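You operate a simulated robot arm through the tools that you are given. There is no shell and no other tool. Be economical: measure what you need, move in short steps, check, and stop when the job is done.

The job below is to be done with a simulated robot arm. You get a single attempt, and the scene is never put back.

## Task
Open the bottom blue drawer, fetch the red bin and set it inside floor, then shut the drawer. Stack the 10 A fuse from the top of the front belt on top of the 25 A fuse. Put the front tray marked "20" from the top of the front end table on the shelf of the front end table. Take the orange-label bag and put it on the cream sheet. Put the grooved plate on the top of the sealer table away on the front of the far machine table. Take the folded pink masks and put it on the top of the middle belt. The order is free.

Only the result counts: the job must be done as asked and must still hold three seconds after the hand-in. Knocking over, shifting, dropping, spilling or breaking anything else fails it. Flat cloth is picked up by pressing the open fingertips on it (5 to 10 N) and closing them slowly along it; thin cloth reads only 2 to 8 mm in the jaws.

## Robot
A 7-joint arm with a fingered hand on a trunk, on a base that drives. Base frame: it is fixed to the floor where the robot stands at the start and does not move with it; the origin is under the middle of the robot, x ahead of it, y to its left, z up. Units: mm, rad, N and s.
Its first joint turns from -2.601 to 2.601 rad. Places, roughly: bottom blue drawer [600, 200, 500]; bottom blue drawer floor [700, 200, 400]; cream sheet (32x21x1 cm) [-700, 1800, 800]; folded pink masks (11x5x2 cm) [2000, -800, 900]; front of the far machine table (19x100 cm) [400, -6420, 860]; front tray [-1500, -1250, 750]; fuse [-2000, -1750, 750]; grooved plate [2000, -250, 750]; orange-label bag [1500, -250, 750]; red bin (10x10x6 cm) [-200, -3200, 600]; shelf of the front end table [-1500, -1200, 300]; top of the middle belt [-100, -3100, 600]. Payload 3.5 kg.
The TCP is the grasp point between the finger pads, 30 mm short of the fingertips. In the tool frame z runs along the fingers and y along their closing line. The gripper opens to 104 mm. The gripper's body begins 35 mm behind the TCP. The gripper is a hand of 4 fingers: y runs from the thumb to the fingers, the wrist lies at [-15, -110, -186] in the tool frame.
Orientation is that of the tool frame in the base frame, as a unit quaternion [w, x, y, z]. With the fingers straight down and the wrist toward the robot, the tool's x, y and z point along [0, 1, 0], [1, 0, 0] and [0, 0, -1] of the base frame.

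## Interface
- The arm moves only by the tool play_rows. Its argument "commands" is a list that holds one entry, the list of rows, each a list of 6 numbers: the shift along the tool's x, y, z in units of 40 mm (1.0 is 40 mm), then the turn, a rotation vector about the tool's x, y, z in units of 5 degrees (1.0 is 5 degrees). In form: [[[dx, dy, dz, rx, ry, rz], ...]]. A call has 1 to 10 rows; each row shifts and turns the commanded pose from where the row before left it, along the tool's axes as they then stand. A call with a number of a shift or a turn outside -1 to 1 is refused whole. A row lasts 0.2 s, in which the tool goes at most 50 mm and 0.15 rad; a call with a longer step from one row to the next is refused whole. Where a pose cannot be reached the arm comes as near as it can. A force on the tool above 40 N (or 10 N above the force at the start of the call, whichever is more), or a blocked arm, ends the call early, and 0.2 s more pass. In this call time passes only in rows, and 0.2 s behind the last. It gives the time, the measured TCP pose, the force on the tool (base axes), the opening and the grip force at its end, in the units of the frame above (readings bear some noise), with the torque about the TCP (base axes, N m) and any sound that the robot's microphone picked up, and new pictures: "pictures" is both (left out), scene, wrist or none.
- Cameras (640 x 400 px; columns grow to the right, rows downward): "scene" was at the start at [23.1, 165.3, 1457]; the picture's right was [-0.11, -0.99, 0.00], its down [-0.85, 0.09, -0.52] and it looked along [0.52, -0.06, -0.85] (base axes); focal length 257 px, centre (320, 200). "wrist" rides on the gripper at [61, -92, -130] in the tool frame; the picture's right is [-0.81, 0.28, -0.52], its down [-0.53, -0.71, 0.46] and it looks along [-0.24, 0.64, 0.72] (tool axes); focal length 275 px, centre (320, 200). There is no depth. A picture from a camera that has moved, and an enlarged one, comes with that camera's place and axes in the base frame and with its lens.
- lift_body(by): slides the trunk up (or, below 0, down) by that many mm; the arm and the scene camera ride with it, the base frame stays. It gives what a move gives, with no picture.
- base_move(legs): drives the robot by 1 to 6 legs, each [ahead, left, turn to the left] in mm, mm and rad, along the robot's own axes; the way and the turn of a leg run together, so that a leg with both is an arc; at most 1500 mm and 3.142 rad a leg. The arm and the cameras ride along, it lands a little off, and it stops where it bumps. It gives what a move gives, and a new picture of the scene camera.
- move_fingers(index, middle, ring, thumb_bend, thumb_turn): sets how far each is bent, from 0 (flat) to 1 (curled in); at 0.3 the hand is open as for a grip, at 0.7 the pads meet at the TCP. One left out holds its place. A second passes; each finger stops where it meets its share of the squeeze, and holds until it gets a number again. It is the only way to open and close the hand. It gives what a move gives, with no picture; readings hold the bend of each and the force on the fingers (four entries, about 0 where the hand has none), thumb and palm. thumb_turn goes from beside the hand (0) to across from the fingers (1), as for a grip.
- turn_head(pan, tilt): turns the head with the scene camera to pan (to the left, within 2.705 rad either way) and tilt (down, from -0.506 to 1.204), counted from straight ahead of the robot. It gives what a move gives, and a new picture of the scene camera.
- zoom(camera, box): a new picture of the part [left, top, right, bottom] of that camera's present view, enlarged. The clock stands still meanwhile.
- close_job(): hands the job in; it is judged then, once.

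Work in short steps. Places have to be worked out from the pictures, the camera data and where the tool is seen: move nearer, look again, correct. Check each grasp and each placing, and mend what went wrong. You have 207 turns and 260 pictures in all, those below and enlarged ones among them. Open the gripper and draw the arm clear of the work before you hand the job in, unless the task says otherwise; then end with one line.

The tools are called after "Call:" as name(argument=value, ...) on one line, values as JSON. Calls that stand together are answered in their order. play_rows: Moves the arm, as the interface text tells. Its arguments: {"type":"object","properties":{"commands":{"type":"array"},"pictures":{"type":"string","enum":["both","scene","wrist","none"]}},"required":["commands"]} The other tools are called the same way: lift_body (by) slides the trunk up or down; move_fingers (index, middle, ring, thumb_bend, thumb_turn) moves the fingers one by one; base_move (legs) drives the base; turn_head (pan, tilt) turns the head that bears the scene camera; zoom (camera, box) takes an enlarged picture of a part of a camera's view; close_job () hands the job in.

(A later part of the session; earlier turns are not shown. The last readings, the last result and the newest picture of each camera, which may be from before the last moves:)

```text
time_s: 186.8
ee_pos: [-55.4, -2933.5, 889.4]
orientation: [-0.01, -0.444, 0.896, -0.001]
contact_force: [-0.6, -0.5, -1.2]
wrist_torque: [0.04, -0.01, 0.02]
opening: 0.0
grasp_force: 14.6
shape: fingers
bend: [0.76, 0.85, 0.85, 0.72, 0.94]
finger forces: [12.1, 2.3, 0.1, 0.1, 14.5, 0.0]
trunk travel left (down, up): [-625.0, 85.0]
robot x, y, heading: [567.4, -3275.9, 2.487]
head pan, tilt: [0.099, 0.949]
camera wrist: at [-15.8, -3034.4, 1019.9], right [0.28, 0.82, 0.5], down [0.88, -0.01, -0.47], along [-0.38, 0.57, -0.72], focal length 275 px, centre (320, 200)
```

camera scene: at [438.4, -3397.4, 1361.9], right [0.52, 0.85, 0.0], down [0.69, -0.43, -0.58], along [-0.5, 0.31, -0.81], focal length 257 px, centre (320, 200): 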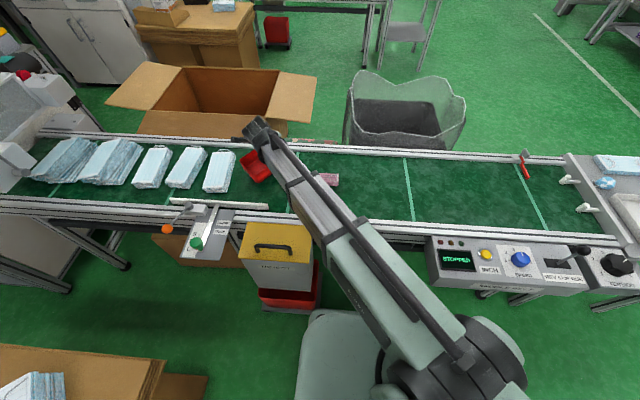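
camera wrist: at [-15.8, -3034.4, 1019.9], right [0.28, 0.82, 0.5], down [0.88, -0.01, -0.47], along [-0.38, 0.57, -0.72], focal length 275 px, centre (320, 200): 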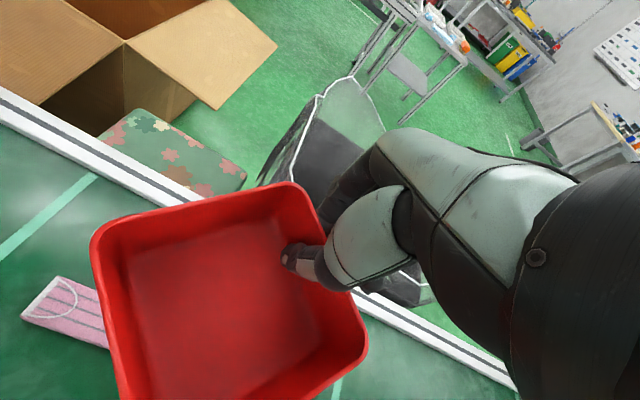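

Grip is stable. I drive back: along the belt, turn to face the bench, then left to the drawer.

Call:
base_move(legs=[[0, -1400, 0], [0, -240, 0], [0, 0, -1.575], [0, 1300, 0], [0, 600, 0]])

Call:
turn_head(pan=0.1, tilt=0.95)

```text
time_s: 208.1
ee_pos: [446.6, -176.5, 890.1]
orientation: [-0.009, 0.337, 0.942, 0.007]
contact_force: [-0.3, -0.2, -0.8]
wrist_torque: [0.0, -0.06, -0.01]
opening: 0.0
grasp_force: 13.6
shape: fingers
bend: [0.76, 0.85, 0.85, 0.72, 0.94]
finger forces: [12.0, 1.9, 0.0, 0.0, 14.0, 0.0]
trunk travel left (down, up): [-625.0, 85.0]
robot x, y, heading: [83.7, -782.4, 0.882]
head pan, tilt: [0.099, 0.949]
camera scene: at [-37.1, -649.1, 1561.9], right [0.83, -0.55, 0.0], down [-0.45, -0.68, -0.58], along [0.32, 0.48, -0.81], focal length 257 px, centre (320, 200)
```

scene: 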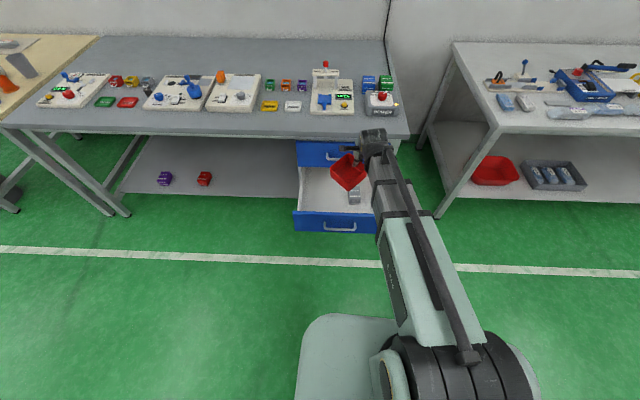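

```text
time_s: 208.7
ee_pos: [447.3, -175.6, 888.6]
orientation: [-0.008, 0.337, 0.942, 0.006]
contact_force: [-0.2, -0.9, -0.3]
wrist_torque: [0.0, -0.06, 0.02]
opening: 0.1
grasp_force: 14.0
shape: fingers
bend: [0.76, 0.85, 0.85, 0.72, 0.94]
finger forces: [11.9, 2.0, 0.1, 0.0, 13.9, 0.0]
trunk travel left (down, up): [-625.0, 85.0]
robot x, y, heading: [85.6, -780.3, 0.886]
head pan, tilt: [0.099, 0.949]
camera scene: at [-36.9, -649.3, 1561.9], right [0.83, -0.55, 0.0], down [-0.45, -0.68, -0.58], along [0.32, 0.48, -0.81], focal length 257 px, centre (320, 200)
```

scene: 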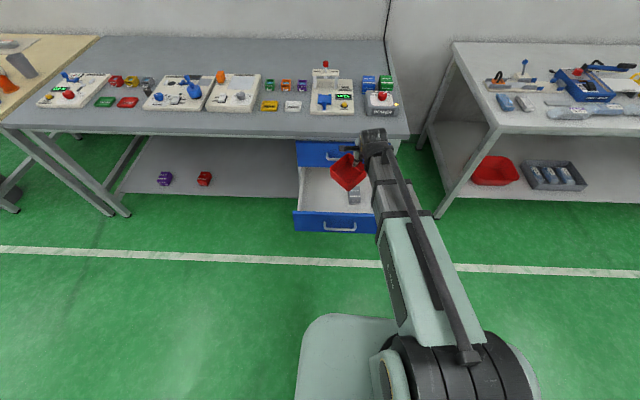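

I zoom on the drawer to locate its interior.

Call:
zoom(camera="scene", box=[270, 130, 430, 240])

```text
3.64 times, centred on (350, 185) of scene
camera zoom: at [-36.9, -649.3, 1561.9], right [0.83, -0.55, 0.0], down [-0.45, -0.68, -0.58], along [0.32, 0.48, -0.81], focal length 935 px, centre (211, 254)
```

zoom: 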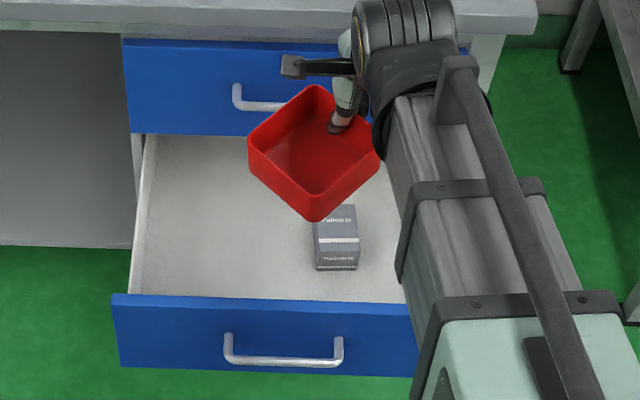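

The free drawer floor spans roughly e 220–450, d 90–340; I'll put the bin centre at e≈330, d≈176, keeping clear of the upper handle. I align with the base.

Call:
base_move(legs=[[85, 75, 0.03]])

Call:
zoom(camera="wrist", box=[0, 0, 640, 400])

```text
time_s: 209.9
ee_pos: [425.0, -51.9, 889.0]
orientation: [-0.008, 0.322, 0.947, 0.006]
contact_force: [0.4, 0.4, -0.5]
wrist_torque: [0.01, -0.04, 0.02]
opening: 0.0
grasp_force: 13.6
shape: fingers
bend: [0.76, 0.85, 0.85, 0.72, 0.94]
finger forces: [12.0, 1.8, 0.0, 0.0, 14.0, 0.0]
trunk travel left (down, up): [-625.0, 85.0]
robot x, y, heading: [79.7, -674.1, 0.913]
head pan, tilt: [0.099, 0.949]
camera scene: at [-45.1, -538.0, 1561.8], right [0.85, -0.53, 0.0], down [-0.43, -0.69, -0.58], along [0.31, 0.49, -0.81], focal length 257 px, centre (320, 200)
```

scene: 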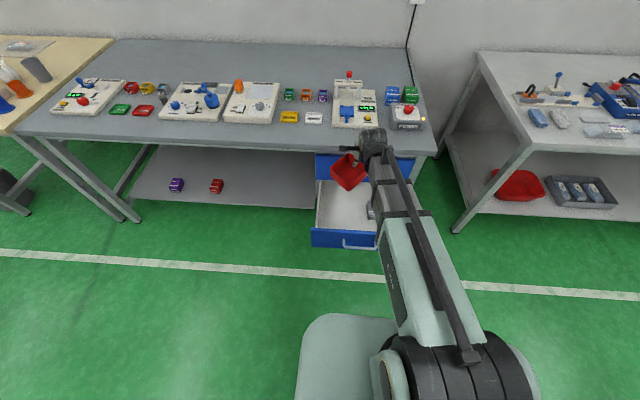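

```text
1.00 times, centred on (320, 200) of wrist (not enlarged: the box is as wide or as high as the picture)
camera zoom: at [322.2, -88.3, 1019.3], right [0.82, -0.28, 0.5], down [-0.02, -0.88, -0.47], along [0.58, 0.37, -0.73], focal length 275 px, centre (320, 200)
```

zoom: 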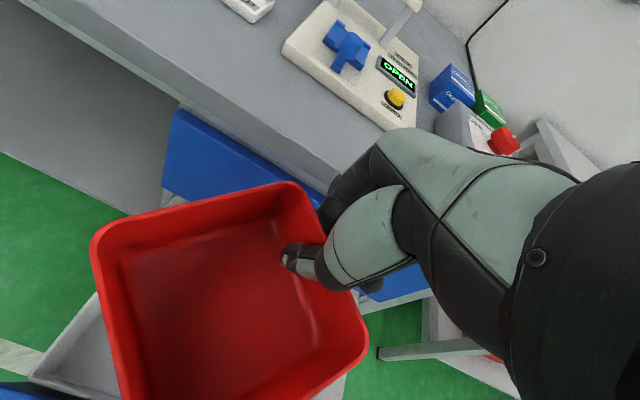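

TCP is at d≈218, e≈369 as planned. I lower the trunk 290 mm and check clearances.

Call:
lift_body(by=-290)

Call:
zoom(camera="scene", box=[240, 80, 480, 230])

Call:
zoom(camera="wrist", box=[0, 0, 640, 400])

```text
time_s: 212.8
ee_pos: [425.0, -52.4, 599.8]
orientation: [-0.009, 0.323, 0.946, 0.006]
contact_force: [0.2, -0.3, -0.3]
wrist_torque: [0.01, -0.06, 0.0]
opening: 0.3
grasp_force: 14.5
shape: fingers
bend: [0.76, 0.85, 0.85, 0.72, 0.94]
finger forces: [11.9, 2.0, 0.0, 0.0, 14.1, 0.1]
trunk travel left (down, up): [-335.0, 375.0]
robot x, y, heading: [79.4, -673.7, 0.912]
head pan, tilt: [0.099, 0.949]
```

```text
2.67 times, centred on (360, 155) of scene
camera zoom: at [-45.1, -539.1, 1272.0], right [0.85, -0.53, 0.0], down [-0.43, -0.69, -0.58], along [0.31, 0.49, -0.81], focal length 686 px, centre (213, 320)
```

zoom: 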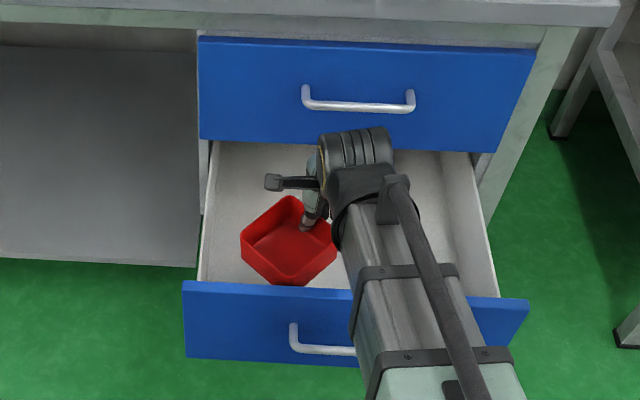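

```text
1.00 times, centred on (320, 200) of wrist (not enlarged: the box is as wide or as high as the picture)
camera zoom: at [322.3, -89.0, 729.8], right [0.82, -0.28, 0.5], down [-0.02, -0.88, -0.47], along [0.58, 0.38, -0.73], focal length 275 px, centre (320, 200)
```

zoom: 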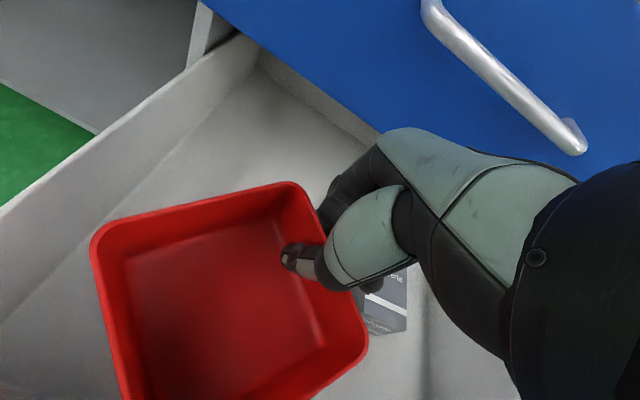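

Good clearance all round. I shift 12 mm forward and lower to ~535, then creep down.

Call:
play_rows(commands=[[[0, 0.3, 0, 0, 0, 0], [0, 0, 0.5, 0, 0, 0], [0, 0, 0.6, 0, 0, 0], [0, 0, 0.5, 0, 0, 0], [0, 0, 0, 0, 0, 0]]], pictures="wrist")

Call:
play_rows(commands=[[[0, 0, 0.15, 0, 0, 0], [0, 0, 0.15, 0, 0, 0], [0, 0, 0, 0, 0, 0]]], pictures="none")

```text
time_s: 214.0
ee_pos: [433.2, -41.5, 535.2]
orientation: [-0.009, 0.322, 0.947, 0.007]
contact_force: [-0.3, 0.3, -1.3]
wrist_torque: [0.01, -0.08, 0.0]
opening: 0.1
grasp_force: 14.6
shape: fingers
bend: [0.76, 0.85, 0.85, 0.72, 0.94]
finger forces: [12.1, 1.9, 0.0, 0.0, 14.1, 0.1]
trunk travel left (down, up): [-335.0, 375.0]
robot x, y, heading: [80.0, -672.5, 0.918]
head pan, tilt: [0.099, 0.949]
camera wrist: at [329.6, -77.9, 665.0], right [0.82, -0.28, 0.5], down [-0.02, -0.88, -0.47], along [0.58, 0.37, -0.73], focal length 275 px, centre (320, 200)
```

wrist: 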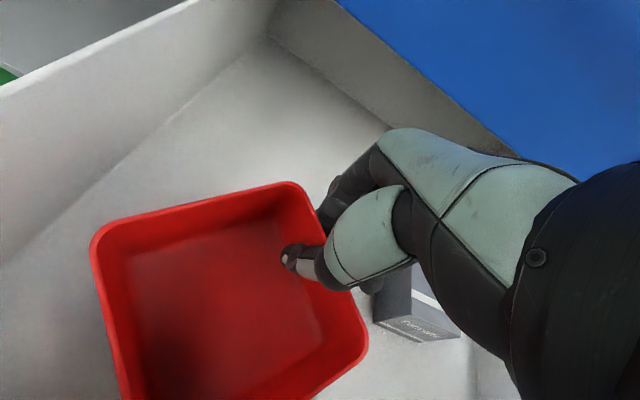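

```text
time_s: 214.8
ee_pos: [431.3, -40.9, 523.9]
orientation: [-0.008, 0.322, 0.947, 0.008]
contact_force: [-0.2, -0.4, -1.4]
wrist_torque: [0.04, -0.06, 0.01]
opening: 0.0
grasp_force: 14.2
shape: fingers
bend: [0.76, 0.85, 0.85, 0.72, 0.94]
finger forces: [11.9, 1.9, 0.0, 0.0, 14.1, 0.0]
trunk travel left (down, up): [-335.0, 375.0]
robot x, y, heading: [79.8, -669.3, 0.913]
head pan, tilt: [0.099, 0.949]
```

No contact yet; continue in small steps.

Call:
play_rows(commands=[[[0, 0, 0.15, 0, 0, 0], [0, 0, 0.15, 0, 0, 0], [0, 0, 0, 0, 0, 0]]], pictures="none")

Call:
play_rows(commands=[[[0, 0, 0.1, 0, 0, 0], [0, 0, 0.1, 0, 0, 0], [0, 0, 0, 0, 0, 0]]], pictures="wrist")

```text
time_s: 215.6
ee_pos: [432.3, -41.1, 511.2]
orientation: [-0.009, 0.323, 0.946, 0.006]
contact_force: [-0.2, 0.1, -0.5]
wrist_torque: [-0.01, -0.08, 0.0]
opening: 0.0
grasp_force: 13.9
shape: fingers
bend: [0.76, 0.85, 0.85, 0.72, 0.94]
finger forces: [12.1, 1.9, 0.1, 0.1, 14.2, 0.0]
trunk travel left (down, up): [-335.0, 375.0]
robot x, y, heading: [81.0, -672.2, 0.914]
head pan, tilt: [0.099, 0.949]
```

```text
time_s: 216.4
ee_pos: [431.2, -39.3, 503.3]
orientation: [-0.008, 0.322, 0.947, 0.008]
contact_force: [1.3, 0.2, -0.1]
wrist_torque: [-0.11, 0.03, 0.02]
opening: 0.0
grasp_force: 14.2
shape: fingers
bend: [0.77, 0.85, 0.85, 0.72, 0.94]
finger forces: [10.7, 3.6, 0.1, 0.1, 13.7, 0.1]
trunk travel left (down, up): [-335.0, 375.0]
robot x, y, heading: [78.7, -673.2, 0.913]
head pan, tilt: [0.099, 0.949]
camera wrist: at [328.4, -77.4, 633.8], right [0.82, -0.29, 0.5], down [-0.02, -0.88, -0.47], along [0.58, 0.38, -0.72], focal length 275 px, centre (320, 200)
```

wrist: 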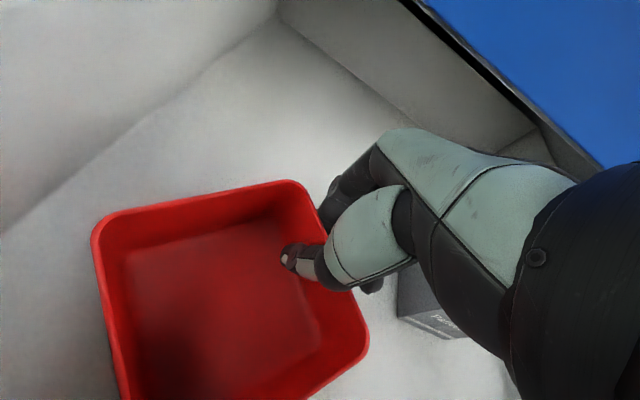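

Contact is beginning; one more small step, then release.

Call:
play_rows(commands=[[[0, 0, 0.1, 0, 0, 0], [0, 0, 0, 0, 0, 0]]], pictures="none")

Call:
move_fingers(index=0.5, middle=0.5, ring=0.5, thumb_bend=0.5)

Call:
play_rows(commands=[[[0, 0, -0.5, 0, 0, 0], [0, 0, -0.7, 0, 0, 0], [0, 0, -0.8, 0, 0, 0], [0, 0, -0.8, 0, 0, 0], [0, 0, -0.9, 0, 0, 0], [0, 0, -0.9, 0, 0, 0], [0, 0, 0, 0, 0, 0]]])

```text
time_s: 217.0
ee_pos: [431.3, -40.0, 500.3]
orientation: [-0.009, 0.323, 0.946, 0.006]
contact_force: [1.0, -0.8, 0.9]
wrist_torque: [-0.08, 0.1, 0.07]
opening: 0.0
grasp_force: 14.5
shape: fingers
bend: [0.77, 0.85, 0.85, 0.72, 0.94]
finger forces: [10.2, 4.2, 0.1, 0.0, 13.9, 0.0]
trunk travel left (down, up): [-335.0, 375.0]
robot x, y, heading: [82.4, -670.6, 0.913]
head pan, tilt: [0.099, 0.949]
```

```text
time_s: 218.0
ee_pos: [430.2, -41.0, 500.0]
orientation: [-0.008, 0.322, 0.947, 0.007]
contact_force: [0.8, 0.5, 0.8]
wrist_torque: [0.02, 0.01, 0.01]
opening: 51.7
grasp_force: 0.0
shape: fingers
bend: [0.5, 0.5, 0.5, 0.5, 0.97]
finger forces: [0.0, 0.0, 0.0, 0.0, 0.0, 0.0]
trunk travel left (down, up): [-335.0, 375.0]
robot x, y, heading: [78.5, -669.8, 0.91]
head pan, tilt: [0.099, 0.949]
```

```text
time_s: 219.6
ee_pos: [433.9, -45.7, 683.8]
orientation: [-0.009, 0.323, 0.946, 0.007]
contact_force: [-1.0, -0.7, -0.3]
wrist_torque: [0.01, 0.01, 0.02]
opening: 51.6
grasp_force: 0.1
shape: fingers
bend: [0.5, 0.5, 0.5, 0.5, 0.97]
finger forces: [0.0, 0.1, 0.0, 0.0, 0.0, 0.0]
trunk travel left (down, up): [-335.0, 375.0]
robot x, y, heading: [81.8, -672.6, 0.911]
head pan, tilt: [0.099, 0.949]
camera scene: at [-45.2, -539.2, 1271.9], right [0.85, -0.53, 0.0], down [-0.43, -0.69, -0.58], along [0.31, 0.49, -0.81], focal length 257 px, centre (320, 200)
camera wrist: at [330.6, -81.9, 813.8], right [0.82, -0.28, 0.5], down [-0.02, -0.88, -0.47], along [0.58, 0.38, -0.73], focal length 275 px, centre (320, 200)
```

scene: 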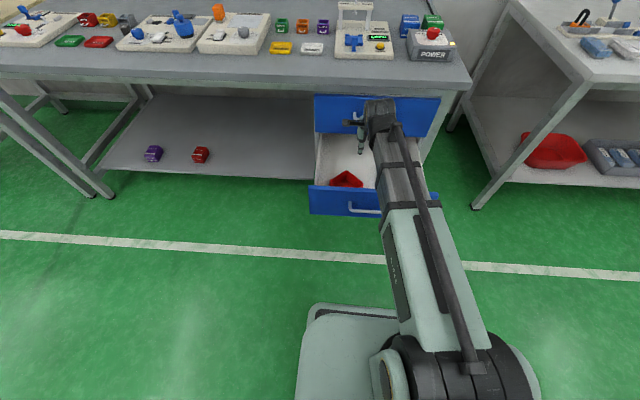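
wrist: 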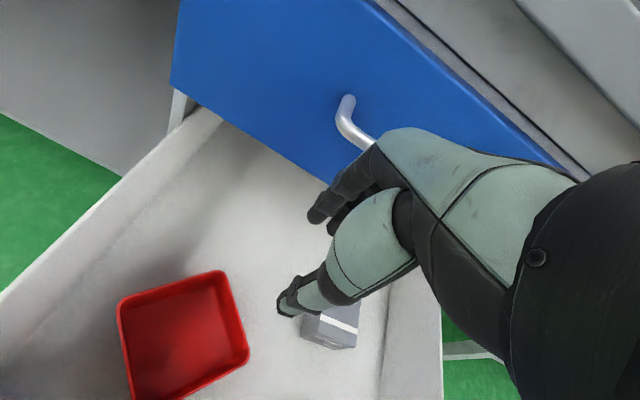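

The bin stands on the drawer floor, away from the small box. I back the base off, close the hand, and lower so the palm faces the handle.

Call:
base_move(legs=[[-295, -30, 0]])

Call:
move_fingers(index=0.7, middle=0.7, ring=0.7, thumb_bend=0.68)

Call:
lift_body(by=-203)

Call:
zoom(camera="scene", box=[200, 60, 520, 260])

```text
time_s: 221.6
ee_pos: [279.9, -290.3, 683.4]
orientation: [-0.008, 0.321, 0.947, 0.007]
contact_force: [-0.1, -1.2, 0.1]
wrist_torque: [0.0, -0.02, 0.03]
opening: 51.6
grasp_force: 0.0
shape: fingers
bend: [0.5, 0.5, 0.5, 0.5, 0.97]
finger forces: [0.0, 0.0, 0.0, 0.1, 0.0, 0.1]
trunk travel left (down, up): [-335.0, 375.0]
robot x, y, heading: [-72.4, -914.5, 0.921]
head pan, tilt: [0.099, 0.949]
camera scene: at [-197.4, -786.3, 1271.9], right [0.85, -0.53, 0.0], down [-0.43, -0.69, -0.58], along [0.31, 0.49, -0.81], focal length 257 px, centre (320, 200)
```

scene: 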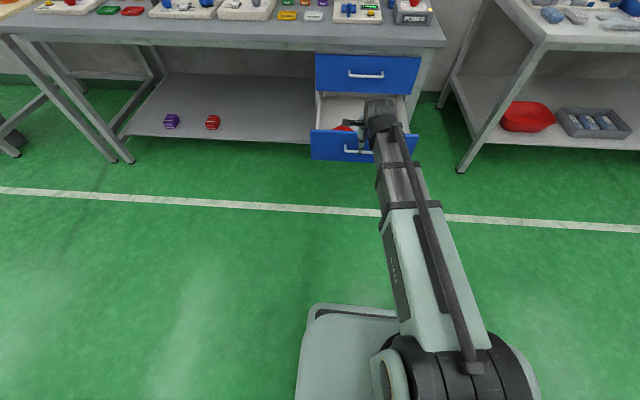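

```text
time_s: 222.6
ee_pos: [279.7, -290.7, 683.6]
orientation: [-0.009, 0.321, 0.947, 0.006]
contact_force: [-0.5, 0.6, 0.3]
wrist_torque: [0.0, 0.01, 0.01]
opening: 3.5
grasp_force: 0.0
shape: fingers
bend: [0.7, 0.7, 0.7, 0.68, 0.97]
finger forces: [0.1, 0.0, 0.0, 0.0, 0.0, 0.1]
trunk travel left (down, up): [-335.0, 375.0]
robot x, y, heading: [-71.6, -919.8, 0.92]
head pan, tilt: [0.099, 0.949]
```

```text
time_s: 224.8
ee_pos: [280.5, -291.2, 479.5]
orientation: [-0.008, 0.321, 0.947, 0.007]
contact_force: [0.0, 1.0, 0.0]
wrist_torque: [0.01, 0.02, -0.02]
opening: 4.0
grasp_force: 0.1
shape: fingers
bend: [0.7, 0.7, 0.7, 0.68, 0.97]
finger forces: [0.0, 0.0, 0.0, 0.0, 0.0, 0.0]
trunk travel left (down, up): [-132.0, 578.0]
robot x, y, heading: [-75.9, -916.8, 0.911]
head pan, tilt: [0.099, 0.949]
```

```text
2.00 times, centred on (360, 160) of scene
camera zoom: at [-197.5, -786.5, 1069.0], right [0.85, -0.53, 0.0], down [-0.43, -0.69, -0.58], along [0.31, 0.49, -0.81], focal length 514 px, centre (240, 280)
```

zoom: 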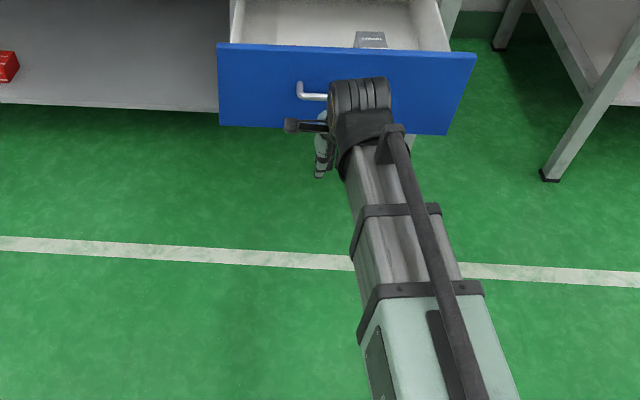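

The hand is lined up with the handle. I push forward 180 mm first.

Call:
base_move(legs=[[180, 0, 0]])

```text
time_s: 226.3
ee_pos: [387.7, -149.3, 480.7]
orientation: [-0.009, 0.321, 0.947, 0.006]
contact_force: [0.0, -0.4, -0.4]
wrist_torque: [-0.02, 0.05, 0.0]
opening: 3.6
grasp_force: 0.1
shape: fingers
bend: [0.7, 0.7, 0.7, 0.68, 0.97]
finger forces: [0.0, 0.0, 0.1, 0.0, 0.0, 0.0]
trunk travel left (down, up): [-132.0, 578.0]
robot x, y, heading: [37.6, -776.7, 0.92]
head pan, tilt: [0.099, 0.949]
camera scene: at [-88.4, -644.3, 1068.9], right [0.85, -0.53, 0.0], down [-0.43, -0.69, -0.58], along [0.31, 0.49, -0.81], focal length 257 px, centre (320, 200)
```

scene: 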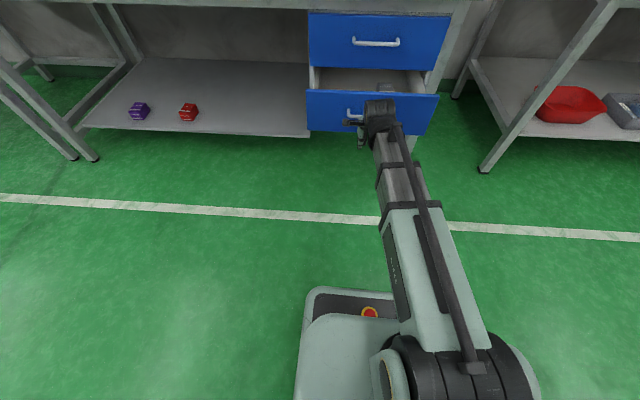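

Drawer is moving in. Push the remaining ~150 mm (stops on contact).

Call:
base_move(legs=[[155, 0, 0]])

Call:
zoom(camera="scene", box=[260, 0, 500, 150])

```text
time_s: 228.2
ee_pos: [479.8, -27.7, 479.4]
orientation: [-0.01, 0.32, 0.947, 0.004]
contact_force: [-3.9, -3.4, 0.6]
wrist_torque: [0.18, -0.17, -0.03]
opening: 3.3
grasp_force: 1.7
shape: fingers
bend: [0.7, 0.7, 0.7, 0.68, 0.97]
finger forces: [0.0, 4.4, 0.0, 0.0, 0.0, 0.0]
trunk travel left (down, up): [-132.0, 578.0]
robot x, y, heading: [130.3, -657.2, 0.922]
head pan, tilt: [0.099, 0.949]
stopped in leg 1: the force on the tool passed its limit at 42 N (the readings are from after the stop); the commanded pose is now the measured one
camera scene: at [5.1, -522.3, 1069.0], right [0.85, -0.53, 0.0], down [-0.43, -0.69, -0.58], along [0.31, 0.5, -0.81], focal length 257 px, centre (320, 200)
```

scene: 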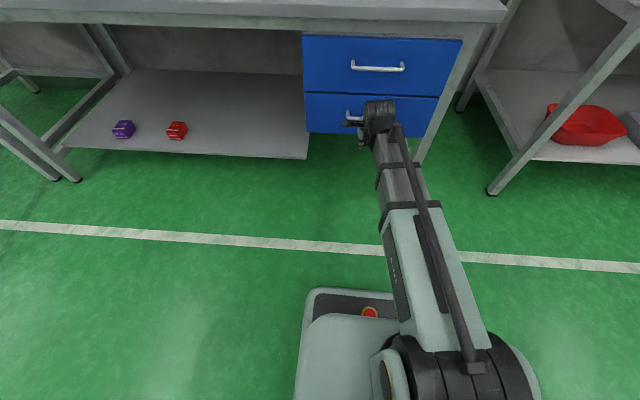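

```text
2.67 times, centred on (380, 75) of scene
camera zoom: at [5.1, -522.3, 1069.0], right [0.85, -0.53, 0.0], down [-0.43, -0.69, -0.58], along [0.31, 0.5, -0.81], focal length 686 px, centre (160, 533)
```

zoom: 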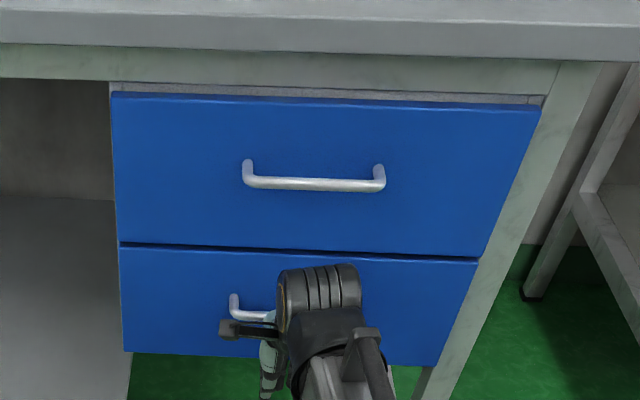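

The drawer is shut flush. I back off, raise the trunk and drive to the sealer table for the grooved plate.

Call:
base_move(legs=[[-350, 0, 0]])

Call:
lift_body(by=560)

Call:
zoom(camera="scene", box=[200, 0, 520, 200])

```text
time_s: 230.5
ee_pos: [270.8, -307.4, 478.2]
orientation: [-0.009, 0.324, 0.946, 0.003]
contact_force: [0.0, 0.4, -0.6]
wrist_torque: [-0.03, 0.04, -0.01]
opening: 3.6
grasp_force: 0.1
shape: fingers
bend: [0.7, 0.7, 0.7, 0.68, 0.97]
finger forces: [0.0, 0.0, 0.0, 0.0, 0.0, 0.1]
trunk travel left (down, up): [-132.0, 578.0]
robot x, y, heading: [-84.3, -934.6, 0.907]
head pan, tilt: [0.099, 0.949]
camera scene: at [-207.5, -798.4, 1068.9], right [0.85, -0.53, 0.0], down [-0.43, -0.69, -0.58], along [0.31, 0.49, -0.81], focal length 257 px, centre (320, 200)
```

scene: 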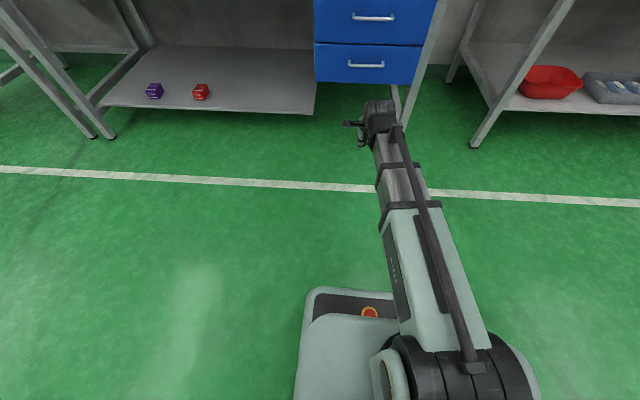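

```text
refused: 560 is not a number from -400 to 400
```

```text
2.00 times, centred on (360, 100) of scene
camera zoom: at [-207.5, -798.4, 1068.9], right [0.85, -0.53, 0.0], down [-0.43, -0.69, -0.58], along [0.31, 0.49, -0.81], focal length 514 px, centre (240, 400)
```

zoom: 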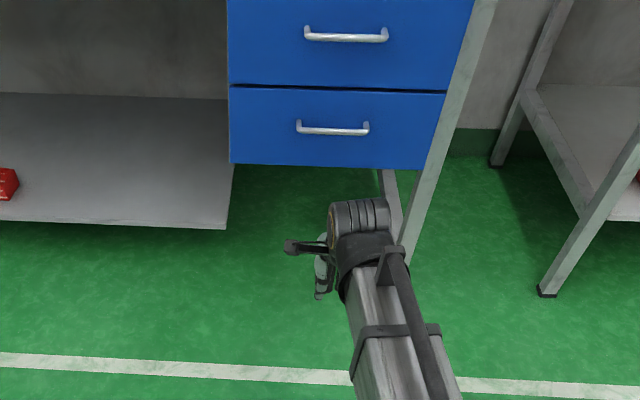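

Drawer confirmed shut. I raise the trunk and drive to the sealer table (keeping away from the middle end table this time).

Call:
lift_body(by=400)

Call:
lift_body(by=160)

Call:
base_move(legs=[[230, 0, 0], [0, -1320, 0], [400, 0, 0]])

Call:
turn_head(pan=-0.1, tilt=0.8)

Call:
zoom(camera="scene", box=[200, 80, 440, 230])

```text
time_s: 234.3
ee_pos: [270.4, -307.5, 879.2]
orientation: [-0.008, 0.323, 0.946, 0.004]
contact_force: [-0.2, 1.2, -0.5]
wrist_torque: [0.02, 0.02, -0.02]
opening: 3.8
grasp_force: 0.0
shape: fingers
bend: [0.7, 0.7, 0.7, 0.68, 0.97]
finger forces: [0.0, 0.1, 0.0, 0.1, 0.0, 0.1]
trunk travel left (down, up): [-532.0, 178.0]
robot x, y, heading: [-83.3, -931.9, 0.906]
head pan, tilt: [0.099, 0.949]
```

```text
time_s: 236.2
ee_pos: [270.6, -307.9, 1039.8]
orientation: [-0.008, 0.323, 0.946, 0.004]
contact_force: [-1.0, 0.4, -0.6]
wrist_torque: [-0.02, -0.01, -0.01]
opening: 3.4
grasp_force: 0.1
shape: fingers
bend: [0.7, 0.7, 0.7, 0.68, 0.97]
finger forces: [0.1, 0.1, 0.0, 0.1, 0.0, 0.1]
trunk travel left (down, up): [-692.0, 18.0]
robot x, y, heading: [-83.4, -928.8, 0.911]
head pan, tilt: [0.099, 0.949]
```

```text
time_s: 246.1
ee_pos: [1675.5, -590.5, 1038.0]
orientation: [-0.009, 0.322, 0.947, 0.003]
contact_force: [-0.3, 0.3, 0.4]
wrist_torque: [0.0, 0.02, -0.06]
opening: 3.6
grasp_force: 0.1
shape: fingers
bend: [0.7, 0.7, 0.7, 0.68, 0.97]
finger forces: [0.1, 0.0, 0.0, 0.0, 0.1, 0.0]
trunk travel left (down, up): [-692.0, 18.0]
robot x, y, heading: [1323.1, -1218.0, 0.909]
head pan, tilt: [0.099, 0.949]
camera scene: at [1199.2, -1082.3, 1628.9], right [0.85, -0.53, 0.0], down [-0.43, -0.69, -0.58], along [0.31, 0.49, -0.81], focal length 257 px, centre (320, 200)
```

scene: 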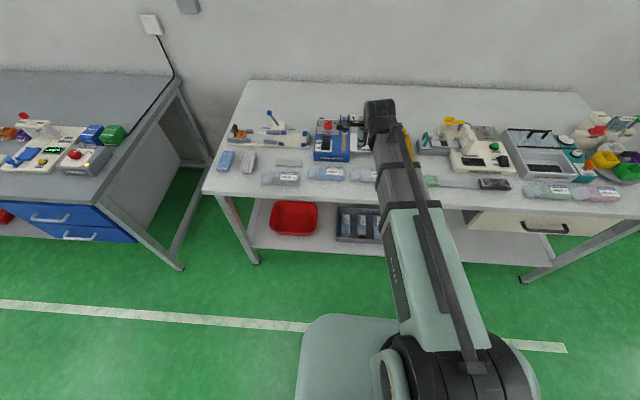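

```text
time_s: 246.8
ee_pos: [1674.9, -591.5, 1038.7]
orientation: [-0.009, 0.322, 0.947, 0.005]
contact_force: [0.9, 0.2, 0.6]
wrist_torque: [0.0, -0.01, -0.04]
opening: 3.7
grasp_force: 0.1
shape: fingers
bend: [0.7, 0.7, 0.7, 0.68, 0.97]
finger forces: [0.1, 0.0, 0.1, 0.1, 0.0, 0.0]
trunk travel left (down, up): [-692.0, 18.0]
robot x, y, heading: [1321.1, -1212.2, 0.912]
head pan, tilt: [-0.099, 0.799]
camera scene: at [1215.6, -1085.9, 1640.4], right [0.73, -0.69, 0.0], down [-0.49, -0.52, -0.7], along [0.48, 0.51, -0.72], focal length 257 px, centre (320, 200)
```

scene: 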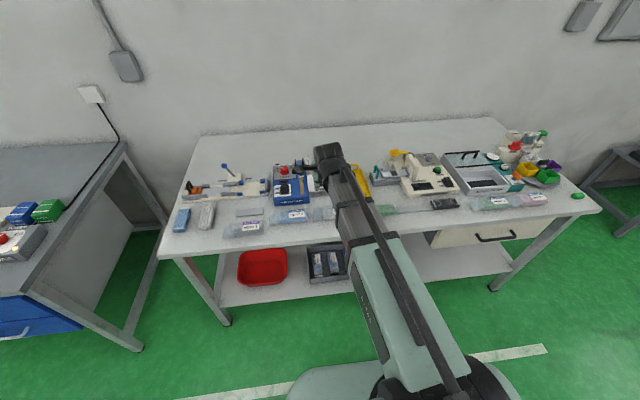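

```text
2.67 times, centred on (320, 155) of scene
camera zoom: at [1215.6, -1085.9, 1640.4], right [0.73, -0.69, 0.0], down [-0.49, -0.52, -0.7], along [0.48, 0.51, -0.72], focal length 686 px, centre (320, 320)
```

zoom: 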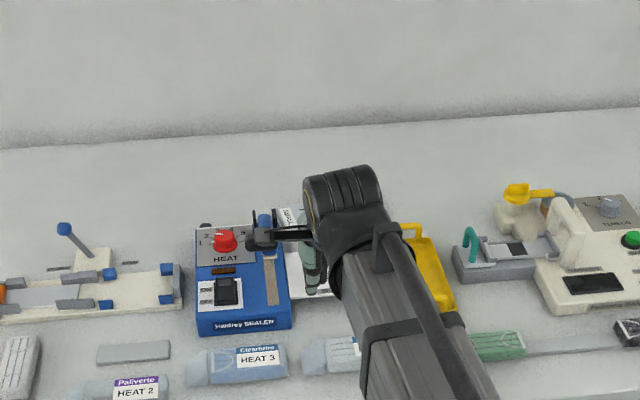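

The arm blocks the view; the wrist camera should see the plate area.

Call:
zoom(camera="wrist", box=[0, 0, 640, 400])

Call:
play_rows(commands=[[[-0.8, -0.5, 0, 0, 0, 0], [-0.8, -0.5, 0, 0, 0, 0], [-0.8, -0.5, 0, 0, 0, 0], [-0.8, 0, 0, 0, 0, 0], [-0.8, 0, 0, 0, 0, 0], [-0.8, 0, 0, 0, 0, 0], [0, 0, 0, 0, 0, 0]]], pictures="scene")

Call:
zoom(camera="scene", box=[250, 110, 410, 210])

```text
1.00 times, centred on (320, 200) of wrist (not enlarged: the box is as wide or as high as the picture)
camera zoom: at [1573.2, -627.5, 1169.6], right [0.82, -0.28, 0.5], down [-0.02, -0.88, -0.47], along [0.58, 0.37, -0.73], focal length 275 px, centre (320, 200)
```

zoom: 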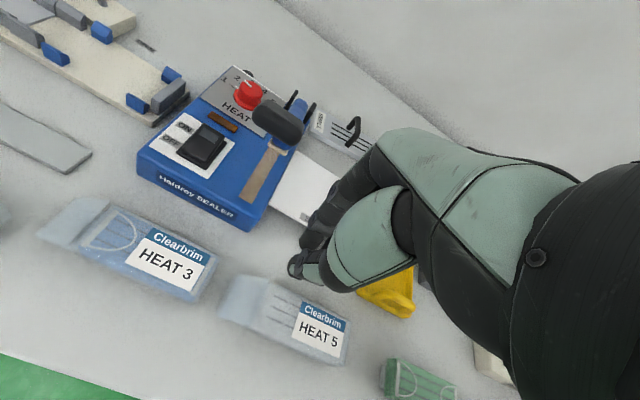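

```text
time_s: 248.4
ee_pos: [1791.2, -755.7, 1036.9]
orientation: [-0.009, 0.323, 0.947, 0.003]
contact_force: [0.9, 0.3, -0.5]
wrist_torque: [-0.01, 0.03, 0.03]
opening: 3.4
grasp_force: 0.0
shape: fingers
bend: [0.7, 0.7, 0.7, 0.68, 0.97]
finger forces: [0.0, 0.1, 0.1, 0.0, 0.1, 0.1]
trunk travel left (down, up): [-692.0, 18.0]
robot x, y, heading: [1318.6, -1217.4, 0.913]
head pan, tilt: [-0.099, 0.799]
camera scene: at [1215.5, -1086.0, 1640.5], right [0.73, -0.69, 0.0], down [-0.49, -0.52, -0.7], along [0.48, 0.51, -0.72], focal length 257 px, centre (320, 200)
```

scene: 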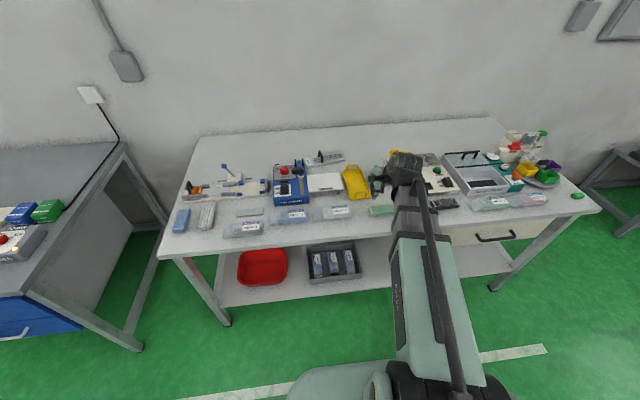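

```text
4.00 times, centred on (330, 160) of scene
camera zoom: at [1215.5, -1086.0, 1640.5], right [0.73, -0.69, 0.0], down [-0.49, -0.52, -0.7], along [0.48, 0.51, -0.72], focal length 1029 px, centre (280, 360)
```

zoom: 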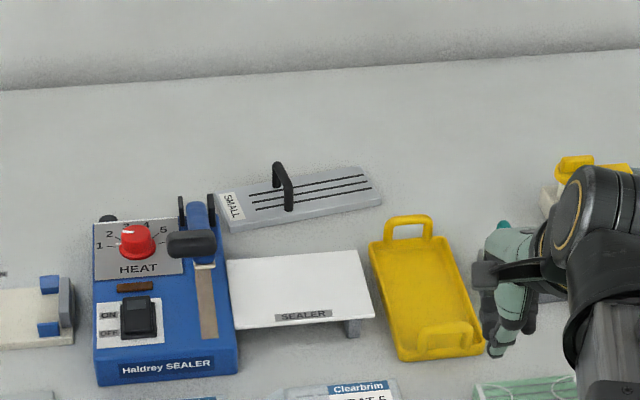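

The grooved plate ("SMALL", ~200×75 mm, rotated ~10°) carries a black arch handle at about (1940, -322), bar running along its width. I'll grip that handle with the hand yawed 80° clockwise; rotate in free air first, then drive in.

Call:
play_rows(commands=[[[0.4, -0.4, 0, 0, 0, 1], [0.4, -0.4, 0, 0, 0, 1], [0, 0, 0, 0, 0, 1], [0, 0, 0, 0, 0, 1], [0, 0, 0, 0, 0, 1], [0, 0, 0, 0, 0, 1], [0, 0, 0, 0, 0, 1], [0, 0, 0, 0, 0, 1]]], pictures="none")

Call:
play_rows(commands=[[[0, 0, 0, 0, 0, 1], [0, 0, 0, 0, 0, 1], [0, 0, 0, 0, 0, 1], [0, 0, 0, 0, 0, 1], [0, 0, 0, 0, 0, 1], [0, 0, 0, 0, 0, 1], [0, 0, 0, 0, 0, 1], [0, 0, 0, 0, 0, 1], [0, 0, 0, 0, 0, 0]]], pictures="scene")

```text
time_s: 250.2
ee_pos: [1746.9, -759.0, 1037.2]
orientation: [-0.01, 0.628, 0.779, 0.0]
contact_force: [0.6, -0.1, -0.6]
wrist_torque: [0.01, -0.03, -0.02]
opening: 3.7
grasp_force: 0.1
shape: fingers
bend: [0.7, 0.7, 0.7, 0.68, 0.97]
finger forces: [0.1, 0.0, 0.0, 0.0, 0.0, 0.0]
trunk travel left (down, up): [-692.0, 18.0]
robot x, y, heading: [1324.9, -1216.4, 0.912]
head pan, tilt: [-0.099, 0.799]
```

```text
time_s: 252.2
ee_pos: [1744.6, -759.0, 1037.2]
orientation: [-0.009, 0.855, 0.518, -0.003]
contact_force: [0.7, 0.4, -0.5]
wrist_torque: [0.0, 0.01, 0.01]
opening: 3.6
grasp_force: 0.1
shape: fingers
bend: [0.7, 0.7, 0.7, 0.68, 0.97]
finger forces: [0.0, 0.0, 0.1, 0.0, 0.1, 0.0]
trunk travel left (down, up): [-692.0, 18.0]
robot x, y, heading: [1320.2, -1218.2, 0.919]
head pan, tilt: [-0.099, 0.799]
camera scene: at [1215.5, -1086.1, 1640.5], right [0.73, -0.69, 0.0], down [-0.49, -0.52, -0.7], along [0.48, 0.51, -0.72], focal length 257 px, centre (320, 200)
```

scene: 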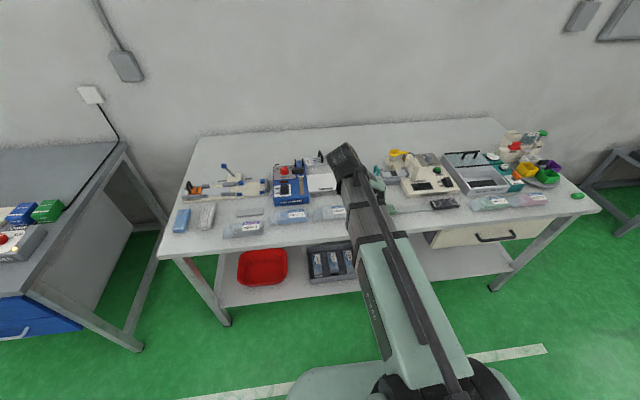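

Yaw reached exactly. I open the hand moderately and drive forward 290 / left 60.

Call:
move_fingers(index=0.45, middle=0.45, ring=0.45, thumb_bend=0.45)

Call:
base_move(legs=[[290, 60, 0]])

Call:
zoom(camera="wrist", box=[0, 0, 640, 400])

```text
time_s: 253.2
ee_pos: [1744.4, -759.7, 1036.2]
orientation: [-0.01, 0.855, 0.518, -0.004]
contact_force: [-0.2, 0.3, -0.8]
wrist_torque: [0.01, 0.0, 0.0]
opening: 64.8
grasp_force: 0.0
shape: fingers
bend: [0.45, 0.45, 0.45, 0.45, 0.97]
finger forces: [0.0, 0.0, 0.1, 0.0, 0.0, 0.0]
trunk travel left (down, up): [-692.0, 18.0]
robot x, y, heading: [1317.6, -1218.0, 0.918]
head pan, tilt: [-0.099, 0.799]
```

```text
time_s: 255.2
ee_pos: [1875.0, -497.2, 1036.1]
orientation: [-0.009, 0.855, 0.518, -0.003]
contact_force: [-0.7, -0.4, 0.2]
wrist_torque: [-0.01, 0.01, 0.01]
opening: 64.7
grasp_force: 0.0
shape: fingers
bend: [0.45, 0.45, 0.45, 0.45, 0.97]
finger forces: [0.0, 0.1, 0.0, 0.1, 0.1, 0.1]
trunk travel left (down, up): [-692.0, 18.0]
robot x, y, heading: [1451.2, -950.6, 0.91]
head pan, tilt: [-0.099, 0.799]
camera scene: at [1344.0, -822.3, 1640.4], right [0.73, -0.69, 0.0], down [-0.49, -0.52, -0.7], along [0.48, 0.51, -0.72], focal length 257 px, centre (320, 200)
```

scene: 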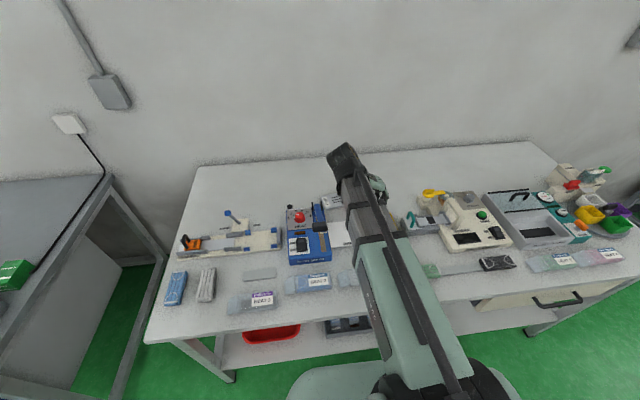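

```text
1.00 times, centred on (320, 200) of wrist (not enlarged: the box is as wide or as high as the picture)
camera zoom: at [1824.0, -401.4, 1167.1], right [-0.12, -0.85, 0.51], down [-0.89, -0.14, -0.44], along [0.45, -0.51, -0.74], focal length 275 px, centre (320, 200)
```

zoom: 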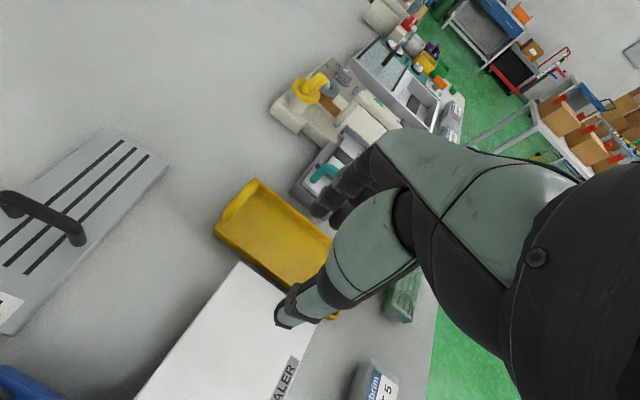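

Handle centre refined to (1939, -325). I rotate 5° and move over it, then descend partway and check.

Call:
play_rows(commands=[[[0.8, -0.1, 0, 0, 0, -0.5], [0.8, -0.1, 0, 0, 0, -0.5], [0.8, -0.1, 0, 0, 0, 0], [0.8, -0.1, 0, 0, 0, 0], [0.8, -0.1, 0, 0, 0, 0], [0.55, -0.1, 0, 0, 0, 0], [0, 0, 0.8, 0, 0, 0], [0, 0, 0.8, 0, 0, 0], [0, 0, 0, 0, 0, 0]]], pictures="both")

Call:
zoom(camera="scene", box=[260, 150, 420, 250])

```text
time_s: 257.2
ee_pos: [1924.7, -320.5, 971.7]
orientation: [-0.01, 0.832, 0.555, -0.003]
contact_force: [0.5, 0.2, 0.5]
wrist_torque: [0.01, 0.0, 0.01]
opening: 64.5
grasp_force: 0.0
shape: fingers
bend: [0.45, 0.45, 0.45, 0.45, 0.97]
finger forces: [0.1, 0.0, 0.0, 0.1, 0.0, 0.0]
trunk travel left (down, up): [-692.0, 18.0]
robot x, y, heading: [1447.6, -952.5, 0.911]
head pan, tilt: [-0.099, 0.799]
camera scene: at [1343.5, -823.2, 1640.5], right [0.73, -0.69, 0.0], down [-0.49, -0.52, -0.7], along [0.48, 0.51, -0.72], focal length 257 px, centre (320, 200)
camera wrist: at [1865.9, -228.9, 1104.6], right [-0.05, -0.86, 0.51], down [-0.87, -0.21, -0.45], along [0.49, -0.46, -0.74], focal length 275 px, centre (320, 200)
```

scene: 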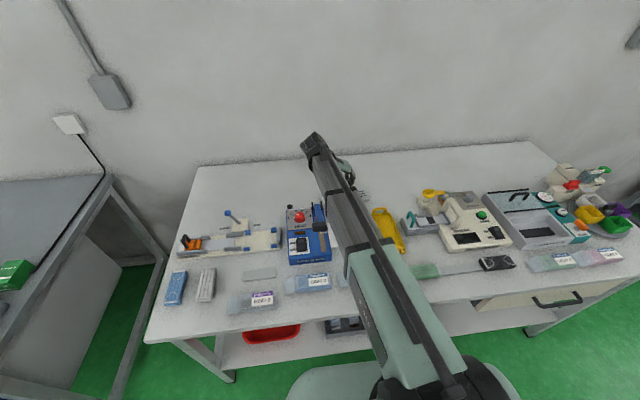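
wrist: 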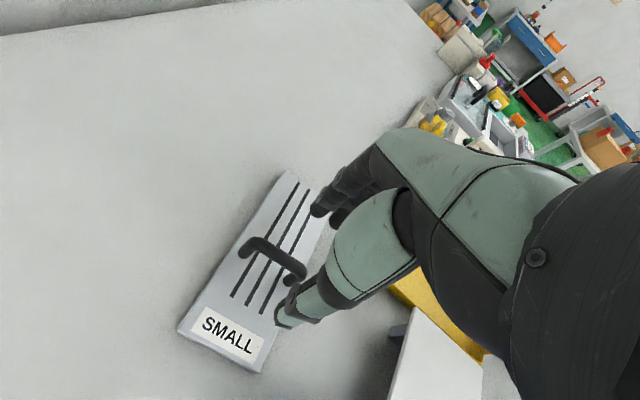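

```text
4.00 times, centred on (340, 200) of scene
camera zoom: at [1343.5, -823.2, 1640.5], right [0.73, -0.69, 0.0], down [-0.49, -0.52, -0.7], along [0.48, 0.51, -0.72], focal length 1029 px, centre (240, 200)
```

zoom: 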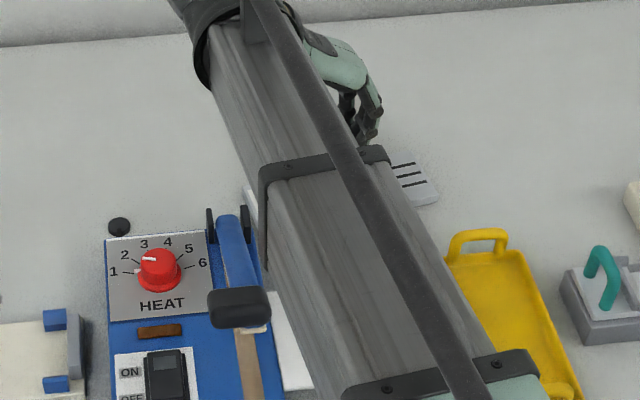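

I correct by (10, 13) mm and descend to ~895.

Call:
play_rows(commands=[[[0.26, 0.34, 0, 0, 0, 0], [0, 0, 0.6, 0, 0, 0], [0, 0, 0.6, 0, 0, 0], [0, 0, 0.4, 0, 0, 0], [0, 0, 0.3, 0, 0, 0], [0, 0, 0, 0, 0, 0]]], pictures="wrist")

```text
time_s: 258.6
ee_pos: [1940.6, -315.8, 896.9]
orientation: [-0.011, 0.832, 0.554, -0.002]
contact_force: [-1.5, -0.8, 0.2]
wrist_torque: [-0.03, 0.01, -0.01]
opening: 64.5
grasp_force: 0.0
shape: fingers
bend: [0.45, 0.45, 0.45, 0.45, 0.97]
finger forces: [0.0, 0.0, 0.0, 0.0, 0.1, 0.0]
trunk travel left (down, up): [-692.0, 18.0]
robot x, y, heading: [1447.5, -955.5, 0.911]
head pan, tilt: [-0.099, 0.799]
camera wrist: at [1882.2, -224.4, 1028.4], right [-0.05, -0.86, 0.51], down [-0.87, -0.21, -0.44], along [0.49, -0.46, -0.74], focal length 275 px, centre (320, 200)
```

wrist: 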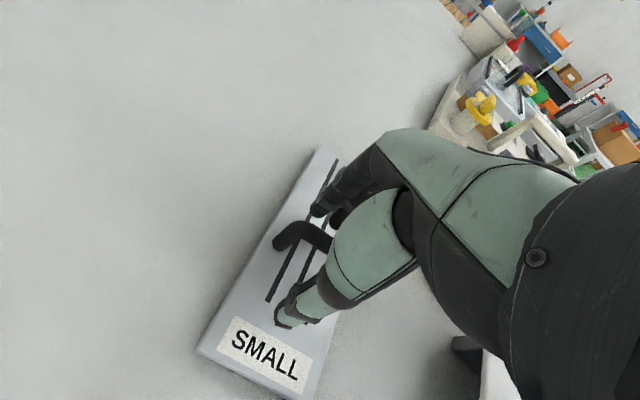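

The bar top is around z 868; I lower another 14 mm and close.

Call:
play_rows(commands=[[[0, 0, 0.2, 0, 0, 0], [0, 0, 0.15, 0, 0, 0], [0, 0, 0, 0, 0, 0]]], pictures="none")

Call:
move_fingers(index=0.78, middle=0.78, ring=0.78, thumb_bend=0.75)

Call:
zoom(camera="wrist", box=[160, 100, 480, 400])

```text
time_s: 259.4
ee_pos: [1939.6, -314.2, 885.9]
orientation: [-0.01, 0.832, 0.555, -0.001]
contact_force: [0.1, -0.7, 18.8]
wrist_torque: [-0.46, -0.66, 0.02]
opening: 64.5
grasp_force: 9.6
shape: fingers
bend: [0.45, 0.43, 0.45, 0.45, 0.97]
finger forces: [0.0, 18.8, 0.0, 0.1, 0.0, 0.1]
trunk travel left (down, up): [-692.0, 18.0]
robot x, y, heading: [1448.9, -950.2, 0.914]
head pan, tilt: [-0.099, 0.799]
```

```text
time_s: 260.4
ee_pos: [1940.4, -315.3, 884.2]
orientation: [-0.01, 0.832, 0.555, -0.002]
contact_force: [5.1, -1.9, 22.9]
wrist_torque: [-0.48, -0.74, 0.2]
opening: 0.0
grasp_force: 18.6
shape: fingers
bend: [0.77, 0.5, 0.76, 0.71, 0.97]
finger forces: [0.0, 23.1, 8.7, 0.0, 5.7, 0.0]
trunk travel left (down, up): [-692.0, 18.0]
robot x, y, heading: [1446.8, -952.8, 0.913]
head pan, tilt: [-0.099, 0.799]
```

```text
1.33 times, centred on (320, 250) of wrist
camera zoom: at [1881.1, -225.3, 1016.5], right [-0.05, -0.86, 0.51], down [-0.87, -0.21, -0.45], along [0.49, -0.46, -0.74], focal length 367 px, centre (320, 133)
```

zoom: 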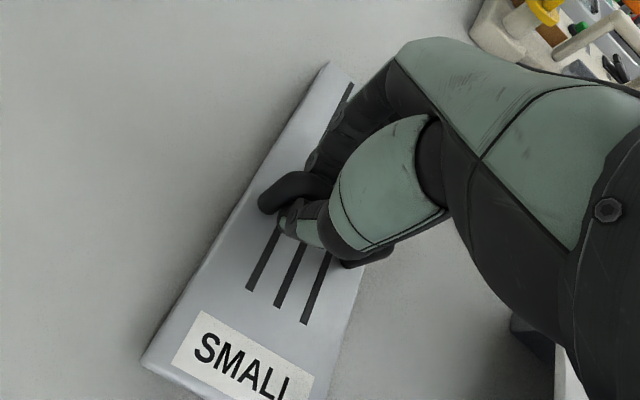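

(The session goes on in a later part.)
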